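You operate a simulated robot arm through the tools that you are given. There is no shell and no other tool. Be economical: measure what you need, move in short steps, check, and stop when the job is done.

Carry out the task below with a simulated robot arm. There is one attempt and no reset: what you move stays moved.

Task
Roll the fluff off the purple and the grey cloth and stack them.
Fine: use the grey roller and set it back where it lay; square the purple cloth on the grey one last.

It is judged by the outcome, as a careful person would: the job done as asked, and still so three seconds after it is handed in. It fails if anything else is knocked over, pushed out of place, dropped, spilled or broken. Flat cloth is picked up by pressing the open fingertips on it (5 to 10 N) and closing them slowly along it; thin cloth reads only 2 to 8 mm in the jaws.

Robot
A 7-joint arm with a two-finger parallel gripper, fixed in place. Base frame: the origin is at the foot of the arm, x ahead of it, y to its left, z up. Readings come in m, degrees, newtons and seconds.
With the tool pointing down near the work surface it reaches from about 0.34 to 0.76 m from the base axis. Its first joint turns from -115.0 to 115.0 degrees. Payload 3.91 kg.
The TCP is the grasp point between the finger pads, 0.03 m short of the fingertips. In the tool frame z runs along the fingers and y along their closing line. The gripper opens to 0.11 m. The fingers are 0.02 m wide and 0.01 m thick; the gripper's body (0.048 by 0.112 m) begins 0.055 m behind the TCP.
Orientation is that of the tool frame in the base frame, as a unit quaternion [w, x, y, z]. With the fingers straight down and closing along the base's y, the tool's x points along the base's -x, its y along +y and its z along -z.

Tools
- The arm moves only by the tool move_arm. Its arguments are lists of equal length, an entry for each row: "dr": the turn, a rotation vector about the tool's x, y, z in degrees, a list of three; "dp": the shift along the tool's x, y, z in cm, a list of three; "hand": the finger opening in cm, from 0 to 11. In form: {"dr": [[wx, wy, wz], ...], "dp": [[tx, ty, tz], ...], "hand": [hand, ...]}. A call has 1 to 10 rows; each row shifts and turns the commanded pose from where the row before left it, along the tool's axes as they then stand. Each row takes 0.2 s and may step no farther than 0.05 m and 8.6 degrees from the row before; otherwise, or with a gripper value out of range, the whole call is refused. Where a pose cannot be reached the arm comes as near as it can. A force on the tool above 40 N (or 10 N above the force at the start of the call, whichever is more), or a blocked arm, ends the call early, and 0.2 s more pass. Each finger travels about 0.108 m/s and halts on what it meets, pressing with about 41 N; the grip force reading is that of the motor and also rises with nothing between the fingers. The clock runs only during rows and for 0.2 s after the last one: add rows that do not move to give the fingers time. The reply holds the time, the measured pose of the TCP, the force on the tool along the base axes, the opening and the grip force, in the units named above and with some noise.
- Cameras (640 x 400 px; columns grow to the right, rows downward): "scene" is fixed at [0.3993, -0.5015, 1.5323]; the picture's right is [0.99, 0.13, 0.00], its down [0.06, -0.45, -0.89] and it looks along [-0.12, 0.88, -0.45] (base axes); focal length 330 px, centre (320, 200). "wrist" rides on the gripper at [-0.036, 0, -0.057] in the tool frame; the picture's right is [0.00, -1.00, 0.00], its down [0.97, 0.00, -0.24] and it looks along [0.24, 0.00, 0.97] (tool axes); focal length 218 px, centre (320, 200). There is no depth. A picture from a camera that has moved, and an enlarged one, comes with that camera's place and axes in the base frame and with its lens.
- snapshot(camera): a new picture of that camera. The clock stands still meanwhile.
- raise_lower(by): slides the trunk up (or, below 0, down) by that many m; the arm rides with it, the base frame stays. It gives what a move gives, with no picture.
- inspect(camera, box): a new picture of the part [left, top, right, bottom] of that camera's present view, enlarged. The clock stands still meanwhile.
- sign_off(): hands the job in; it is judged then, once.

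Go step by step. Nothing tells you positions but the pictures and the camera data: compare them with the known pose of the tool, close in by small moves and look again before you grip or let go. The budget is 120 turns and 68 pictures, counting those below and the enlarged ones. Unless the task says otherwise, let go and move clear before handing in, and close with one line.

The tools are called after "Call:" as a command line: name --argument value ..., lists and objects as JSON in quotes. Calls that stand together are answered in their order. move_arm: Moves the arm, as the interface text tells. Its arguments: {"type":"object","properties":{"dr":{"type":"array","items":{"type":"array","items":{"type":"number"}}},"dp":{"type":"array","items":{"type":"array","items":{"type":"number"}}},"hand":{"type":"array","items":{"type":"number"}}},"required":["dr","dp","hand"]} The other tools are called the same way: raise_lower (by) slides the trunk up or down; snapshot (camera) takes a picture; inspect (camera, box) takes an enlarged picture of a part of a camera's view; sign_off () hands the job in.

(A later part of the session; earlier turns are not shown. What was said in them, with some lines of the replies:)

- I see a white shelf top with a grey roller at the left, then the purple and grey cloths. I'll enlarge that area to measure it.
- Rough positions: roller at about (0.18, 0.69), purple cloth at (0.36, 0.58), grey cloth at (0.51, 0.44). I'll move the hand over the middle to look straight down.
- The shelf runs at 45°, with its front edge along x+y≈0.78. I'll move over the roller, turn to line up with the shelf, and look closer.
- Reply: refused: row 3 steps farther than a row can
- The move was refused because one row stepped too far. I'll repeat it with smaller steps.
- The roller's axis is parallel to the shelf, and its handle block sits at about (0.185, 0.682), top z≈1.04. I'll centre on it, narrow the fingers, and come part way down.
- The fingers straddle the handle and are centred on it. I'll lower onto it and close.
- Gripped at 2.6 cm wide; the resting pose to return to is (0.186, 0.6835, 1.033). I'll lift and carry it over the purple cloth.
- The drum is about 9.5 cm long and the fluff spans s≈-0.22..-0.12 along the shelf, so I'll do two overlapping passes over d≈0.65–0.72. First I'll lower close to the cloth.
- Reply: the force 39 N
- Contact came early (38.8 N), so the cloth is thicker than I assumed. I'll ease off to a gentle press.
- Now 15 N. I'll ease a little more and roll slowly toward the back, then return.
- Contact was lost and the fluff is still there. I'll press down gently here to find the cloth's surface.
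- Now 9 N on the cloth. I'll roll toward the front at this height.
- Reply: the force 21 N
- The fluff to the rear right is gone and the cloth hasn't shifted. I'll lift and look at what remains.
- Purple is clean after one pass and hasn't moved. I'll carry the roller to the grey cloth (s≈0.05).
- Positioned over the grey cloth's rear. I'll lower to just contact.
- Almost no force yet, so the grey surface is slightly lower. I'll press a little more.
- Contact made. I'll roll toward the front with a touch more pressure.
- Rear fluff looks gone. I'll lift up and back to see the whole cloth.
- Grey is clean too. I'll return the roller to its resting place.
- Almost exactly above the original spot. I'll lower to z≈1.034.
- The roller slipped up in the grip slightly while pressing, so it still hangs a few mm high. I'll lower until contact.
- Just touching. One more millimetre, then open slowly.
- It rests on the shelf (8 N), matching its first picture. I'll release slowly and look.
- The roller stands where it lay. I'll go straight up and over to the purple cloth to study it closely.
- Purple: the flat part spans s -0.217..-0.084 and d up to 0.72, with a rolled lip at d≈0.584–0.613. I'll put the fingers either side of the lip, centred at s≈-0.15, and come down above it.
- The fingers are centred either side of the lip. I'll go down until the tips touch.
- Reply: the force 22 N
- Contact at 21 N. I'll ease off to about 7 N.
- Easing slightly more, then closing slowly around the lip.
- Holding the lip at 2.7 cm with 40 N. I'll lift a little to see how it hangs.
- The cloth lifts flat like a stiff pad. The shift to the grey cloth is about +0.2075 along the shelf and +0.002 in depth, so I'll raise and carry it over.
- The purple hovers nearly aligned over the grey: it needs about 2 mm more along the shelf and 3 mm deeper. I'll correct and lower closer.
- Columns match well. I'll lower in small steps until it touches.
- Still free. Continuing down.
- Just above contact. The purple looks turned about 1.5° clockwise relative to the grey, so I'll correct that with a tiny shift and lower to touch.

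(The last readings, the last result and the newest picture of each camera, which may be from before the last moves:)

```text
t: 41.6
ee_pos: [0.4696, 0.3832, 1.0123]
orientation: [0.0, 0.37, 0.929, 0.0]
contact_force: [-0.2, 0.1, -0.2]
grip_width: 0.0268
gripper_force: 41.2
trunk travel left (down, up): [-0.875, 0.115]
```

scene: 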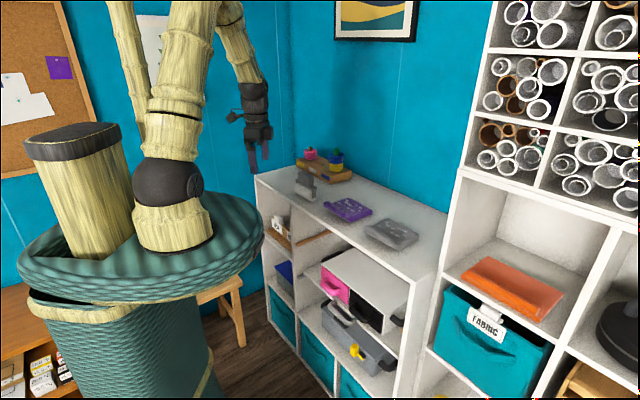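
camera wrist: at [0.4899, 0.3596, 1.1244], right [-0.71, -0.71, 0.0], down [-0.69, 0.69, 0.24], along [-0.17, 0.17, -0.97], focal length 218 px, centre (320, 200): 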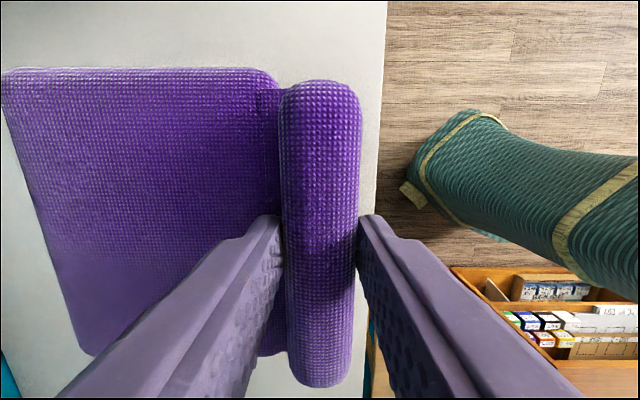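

Call:
move_arm --dr '[[0, 0, 0], [0, 0, 0], [0, 0, 0]]' --dp '[[0, 0, 0.2], [0, 0, 0.2], [0, 0, 0]]' --hand '[2, 2, 2]'

Call:
inspect --camera "scene" --box '[350, 190, 446, 250]'

```text
t: 42.4
ee_pos: [0.4688, 0.383, 1.0116]
orientation: [0.001, 0.37, 0.929, 0.003]
contact_force: [0.5, 0.4, 25.2]
grip_width: 0.0267
gripper_force: 41.1
trunk travel left (down, up): [-0.875, 0.115]
```

```text
6.67 times, centred on (398, 220) of scene
camera zoom: at [0.3993, -0.5015, 1.5323], right [0.99, 0.13, 0.0], down [0.06, -0.45, -0.89], along [-0.12, 0.88, -0.45], focal length 2200 px, centre (-200, 67)
```

zoom: 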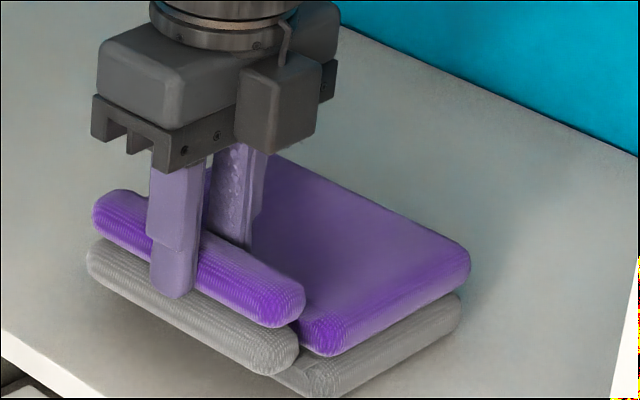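

It's seated flat on the grey with 25 N on it. I'll ease off, open slowly, and rise.

Call:
move_arm --dr '[[0, 0, 0], [0, 0, 0], [0, 0, 0], [0, 0, 0], [0, 0, 0], [0, 0, 0], [0, 0, 0]]' --dp '[[0, 0, -0.3], [0, 0, 0], [0, 0, 0], [0, 0, 0], [0, 0, 0], [0, 0, -1], [0, 0, -2]]' --hand '[2, 3, 3.5, 4.2, 5, 5, 5]'

Call:
move_arm --dr '[[0, 0, 0], [0, 0, 0], [0, 0, 0], [0, 0, 0]]' --dp '[[0, 0, -3], [0, 3, -4], [0, 0, -4], [0, 0, 0]]' --hand '[7, 9, 11, 11]'

Call:
snapshot --camera "wrist"

Call:
inspect --camera "scene" --box '[350, 190, 446, 250]'

```text
t: 44.0
ee_pos: [0.4669, 0.3812, 1.0407]
orientation: [0.0, 0.369, 0.929, 0.0]
contact_force: [-0.7, 1.1, -0.4]
grip_width: 0.0502
gripper_force: 0.1
trunk travel left (down, up): [-0.875, 0.115]
```

```text
t: 45.0
ee_pos: [0.4898, 0.4042, 1.1507]
orientation: [0.0, 0.37, 0.929, -0.001]
contact_force: [0.1, -0.2, -0.6]
grip_width: 0.1101
gripper_force: 0.1
trunk travel left (down, up): [-0.875, 0.115]
```

```text
31 pictures are left
camera wrist: at [0.5162, 0.3804, 1.2081], right [-0.69, -0.73, 0.0], down [-0.7, 0.67, 0.24], along [-0.18, 0.16, -0.97], focal length 218 px, centre (320, 200)
```

wrist: 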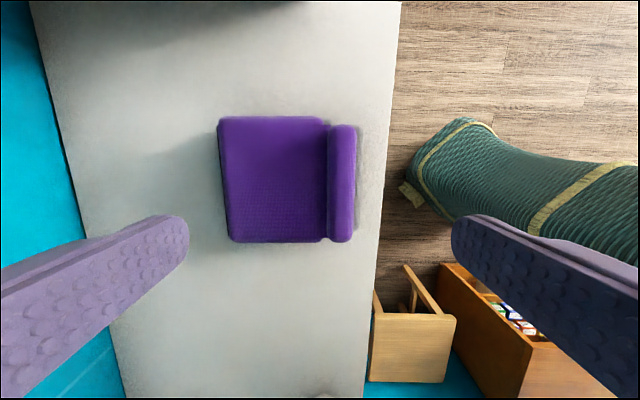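

```text
6.67 times, centred on (398, 220) of scene
camera zoom: at [0.3993, -0.5015, 1.5323], right [0.99, 0.13, 0.0], down [0.06, -0.45, -0.89], along [-0.12, 0.88, -0.45], focal length 2200 px, centre (-200, 67)
```

zoom: 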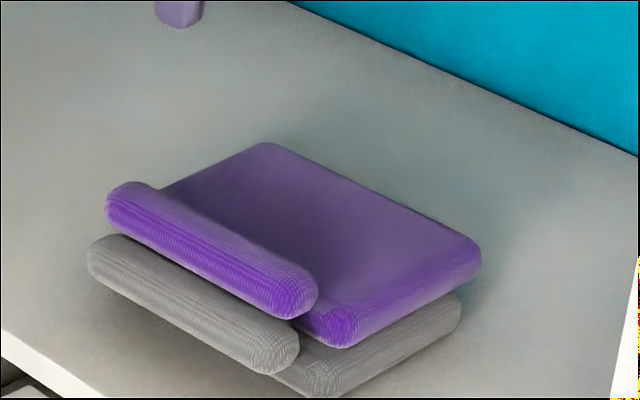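

Opening pushed the purple cloth slightly deeper. I'll enlarge the top view to measure the offset.

Call:
inspect --camera "wrist" --box '[192, 90, 400, 260]'

```text
2.35 times, centred on (296, 175) of wrist
camera zoom: at [0.5162, 0.3804, 1.2081], right [-0.69, -0.73, 0.0], down [-0.7, 0.67, 0.24], along [-0.18, 0.16, -0.97], focal length 514 px, centre (376, 259)
```

zoom: 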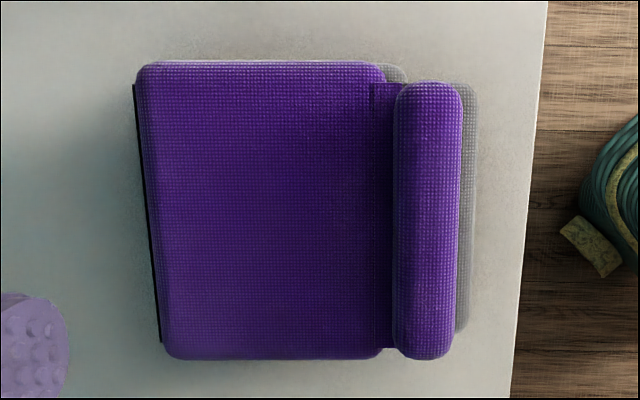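

The purple sits about 9 mm too deep and 2 mm too far left, with the angle fine: the fingertips dragged it on opening because they pressed on the pad. I'll regrip the lip with the tips held a few mm clear of the pad.

Call:
move_arm --dr '[[0, 0, 0], [0, 0, 0], [0, 0, 0], [0, 0, 0], [0, 0, 0], [0, 0, 0]]' --dp '[[0, -2.3, 2], [0, 0, 4], [0, 0, 4], [0, 0, 2.4], [0, 0, 0.9], [0, 0, 0]]' --hand '[9, 6, 5, 5, 5, 5]'

Call:
snapshot --camera "wrist"

```text
t: 46.4
ee_pos: [0.4734, 0.3871, 1.0182]
orientation: [0.0, 0.37, 0.929, 0.0]
contact_force: [0.1, 0.0, 0.2]
grip_width: 0.0501
gripper_force: 0.0
trunk travel left (down, up): [-0.875, 0.115]
```

```text
28 pictures are left
camera wrist: at [0.4999, 0.3635, 1.0754], right [-0.69, -0.73, 0.0], down [-0.7, 0.67, 0.24], along [-0.17, 0.17, -0.97], focal length 218 px, centre (320, 200)
```

wrist: 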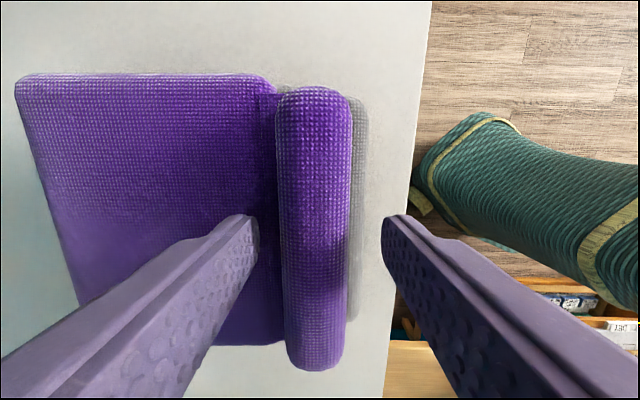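

Centred around the lip. Closing slowly with the tips just above the pad.

Call:
move_arm --dr '[[0, 0, 0], [0, 0, 0], [0, 0, 0], [0, 0, 0], [0, 0, 0], [0, 0, 0], [0, 0, 0]]' --dp '[[0, 0, 0.2], [0, 0, 0], [0, 0, 0], [0, 0, 0], [0, 0, 0], [0, 0, 0], [0, 0, 0]]' --hand '[5, 4.5, 4, 3.5, 3, 2.5, 2]'

```text
t: 48.0
ee_pos: [0.4721, 0.3881, 1.0167]
orientation: [0.0, 0.371, 0.929, 0.0]
contact_force: [-1.2, -1.1, 0.4]
grip_width: 0.0268
gripper_force: 41.1
trunk travel left (down, up): [-0.875, 0.115]
```

Gripped at 2.7 cm. I'll lift 8 mm, shift, and look before lowering.

Call:
move_arm --dr '[[0, 0, 0], [0, 0, 0], [0, 0, 0], [0, 0, 0]]' --dp '[[0, 0, -0.4], [0, 0, -0.4], [-0.2, -0.9, 0], [0, 0, 0]]' --hand '[2, 2, 2, 2]'

Call:
inspect --camera "wrist" --box '[0, 40, 420, 390]'

Call:
inspect --camera "scene" --box '[350, 190, 446, 250]'

```text
t: 49.0
ee_pos: [0.4693, 0.3798, 1.0248]
orientation: [0.0, 0.371, 0.929, 0.0]
contact_force: [0.0, -1.0, 0.2]
grip_width: 0.0266
gripper_force: 40.7
trunk travel left (down, up): [-0.875, 0.115]
```

```text
1.14 times, centred on (210, 215) of wrist
camera zoom: at [0.4953, 0.3557, 1.0811], right [-0.69, -0.73, 0.0], down [-0.7, 0.67, 0.24], along [-0.17, 0.17, -0.97], focal length 249 px, centre (446, 183)
```

zoom: 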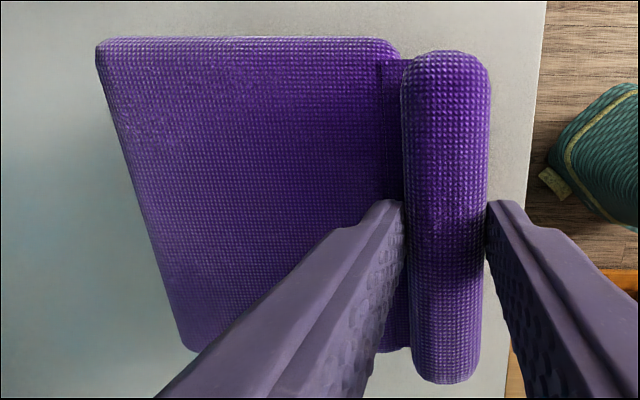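

```text
6.67 times, centred on (398, 220) of scene
camera zoom: at [0.3993, -0.5015, 1.5323], right [0.99, 0.13, 0.0], down [0.06, -0.45, -0.89], along [-0.12, 0.88, -0.45], focal length 2200 px, centre (-200, 67)
```

zoom: 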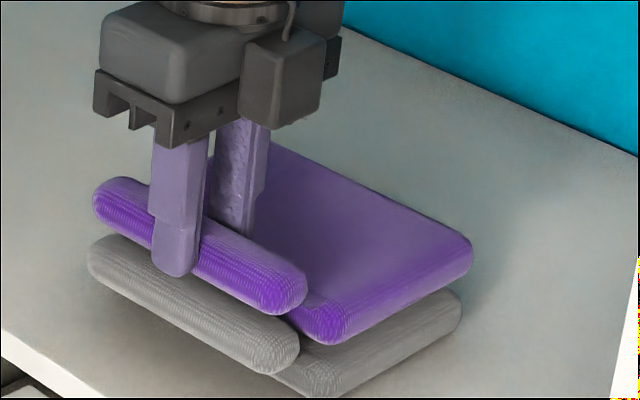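

The grey lip is now hidden beneath the purple from above. I'll lower onto it gently.

Call:
move_arm --dr '[[0, 0, 0], [0, 0, 0], [0, 0, 0]]' --dp '[[0, 0, 0.5], [0, 0, 0.3], [0, 0, 0]]' --hand '[2, 2, 2]'

```text
t: 49.8
ee_pos: [0.4679, 0.3787, 1.0168]
orientation: [0.0, 0.37, 0.929, 0.0]
contact_force: [0.2, -1.0, 1.9]
grip_width: 0.0268
gripper_force: 41.3
trunk travel left (down, up): [-0.875, 0.115]
```

Resting lightly (2 N). I'll open only a little and rise straight up.

Call:
move_arm --dr '[[0, 0, 0], [0, 0, 0], [0, 0, 0], [0, 0, 0], [0, 0, 0], [0, 0, 0], [0, 0, 0], [0, 0, 0]]' --dp '[[0, 0, 0], [0, 0, 0], [0, 0, 0], [0, 0, -1], [0, 0, -2], [0, 0, -4], [0, 3, -4], [0, 0, -2]]' --hand '[2.9, 3.3, 3.6, 3.6, 3.6, 6, 9, 11]'

Call:
inspect --camera "wrist" --box '[192, 90, 400, 260]'

Call:
inspect --camera "scene" --box '[350, 190, 446, 250]'

```text
t: 51.6
ee_pos: [0.4891, 0.4015, 1.1482]
orientation: [0.0, 0.371, 0.929, 0.0]
contact_force: [0.0, -0.5, 0.3]
grip_width: 0.1101
gripper_force: 0.1
trunk travel left (down, up): [-0.875, 0.115]
```

```text
2.35 times, centred on (296, 175) of wrist
camera zoom: at [0.5152, 0.3761, 1.204], right [-0.69, -0.73, 0.0], down [-0.7, 0.67, 0.24], along [-0.17, 0.17, -0.97], focal length 514 px, centre (376, 259)
```

zoom: 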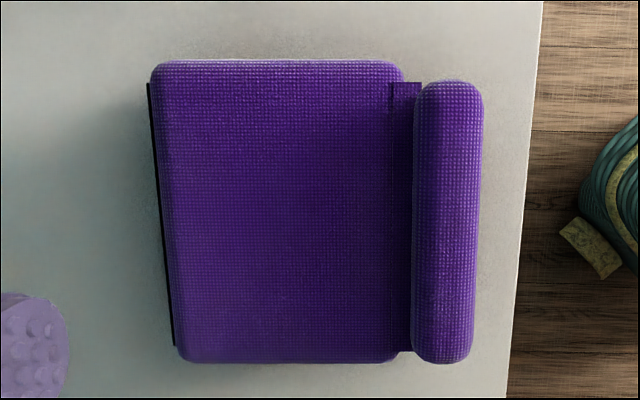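

```text
6.67 times, centred on (398, 220) of scene
camera zoom: at [0.3993, -0.5015, 1.5323], right [0.99, 0.13, 0.0], down [0.06, -0.45, -0.89], along [-0.12, 0.88, -0.45], focal length 2200 px, centre (-200, 67)
```

zoom: 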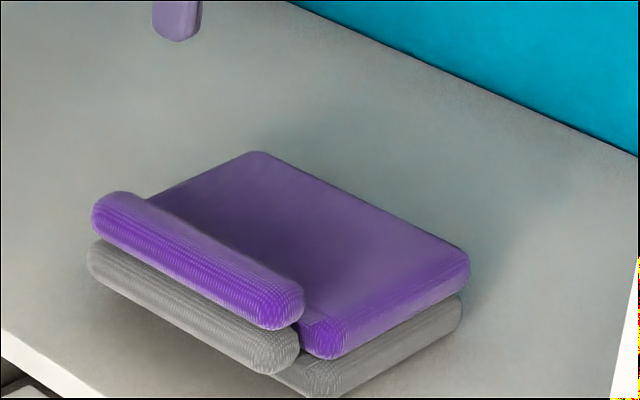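

The stack now lines up in both views. I'll check once more from directly above the front edge, and confirm the rest of the shelf.

Call:
move_arm --dr '[[0, 0, 0], [0, 0, 0], [0, 0, 0]]' --dp '[[0, -4, -2], [0, -3, -2], [0, 0, 0]]' --hand '[11, 11, 11]'

Call:
inspect --camera "wrist" --box '[150, 90, 358, 260]'

Call:
snapshot --camera "scene"

Call:
inspect --camera "scene" --box '[270, 150, 350, 200]'

```text
t: 52.4
ee_pos: [0.4414, 0.3502, 1.1841]
orientation: [-0.001, 0.37, 0.929, 0.0]
contact_force: [0.2, 0.1, 1.0]
grip_width: 0.1099
gripper_force: 0.1
trunk travel left (down, up): [-0.875, 0.115]
```

```text
2.35 times, centred on (254, 175) of wrist
camera zoom: at [0.468, 0.3255, 1.2418], right [-0.69, -0.73, 0.0], down [-0.7, 0.67, 0.24], along [-0.17, 0.16, -0.97], focal length 514 px, centre (475, 259)
```

zoom: 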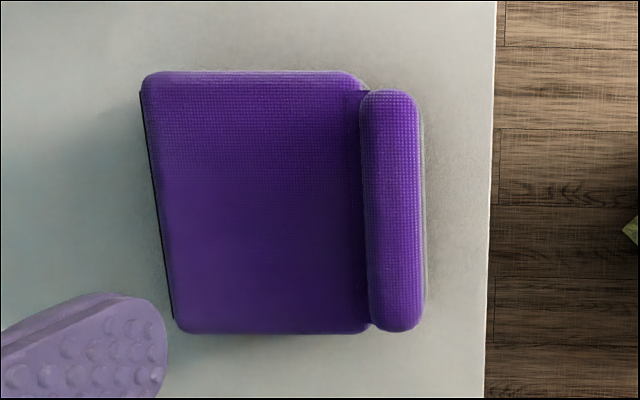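

```text
22 pictures are left
```

scene: 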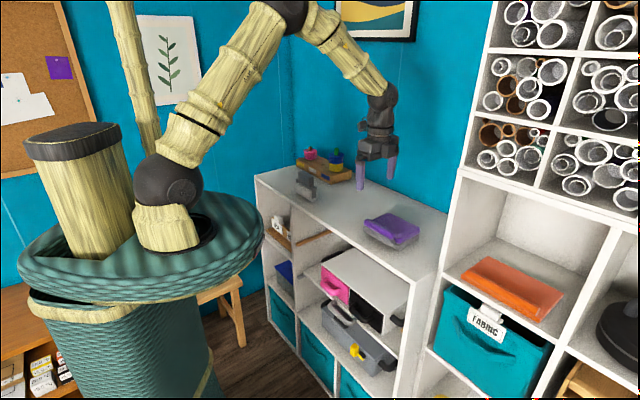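

```text
8.00 times, centred on (310, 175) of scene
camera zoom: at [0.3993, -0.5015, 1.5323], right [0.99, 0.13, 0.0], down [0.06, -0.45, -0.89], along [-0.12, 0.88, -0.45], focal length 2640 px, centre (400, 400)
```

zoom: 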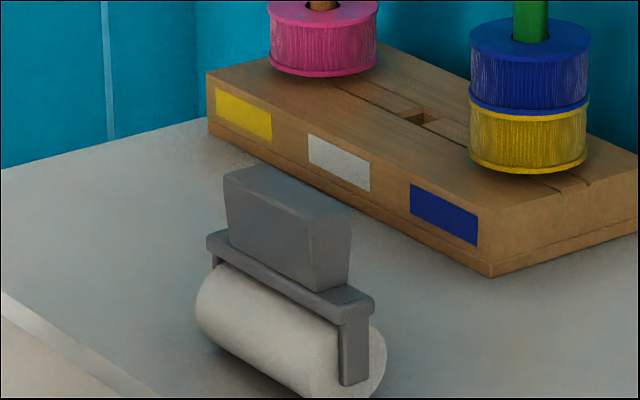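

From above the front edge the grey shows only as a thin, even sliver, so the stack is square. The roller stands where it lay, the arm is clear, and I'm handing it in.

Call:
sign_off

```text
The job is handed in.
```

Both cloths are free of visible fluff, the grey roller is back where it lay, and the purple cloth lies squared on the grey one.
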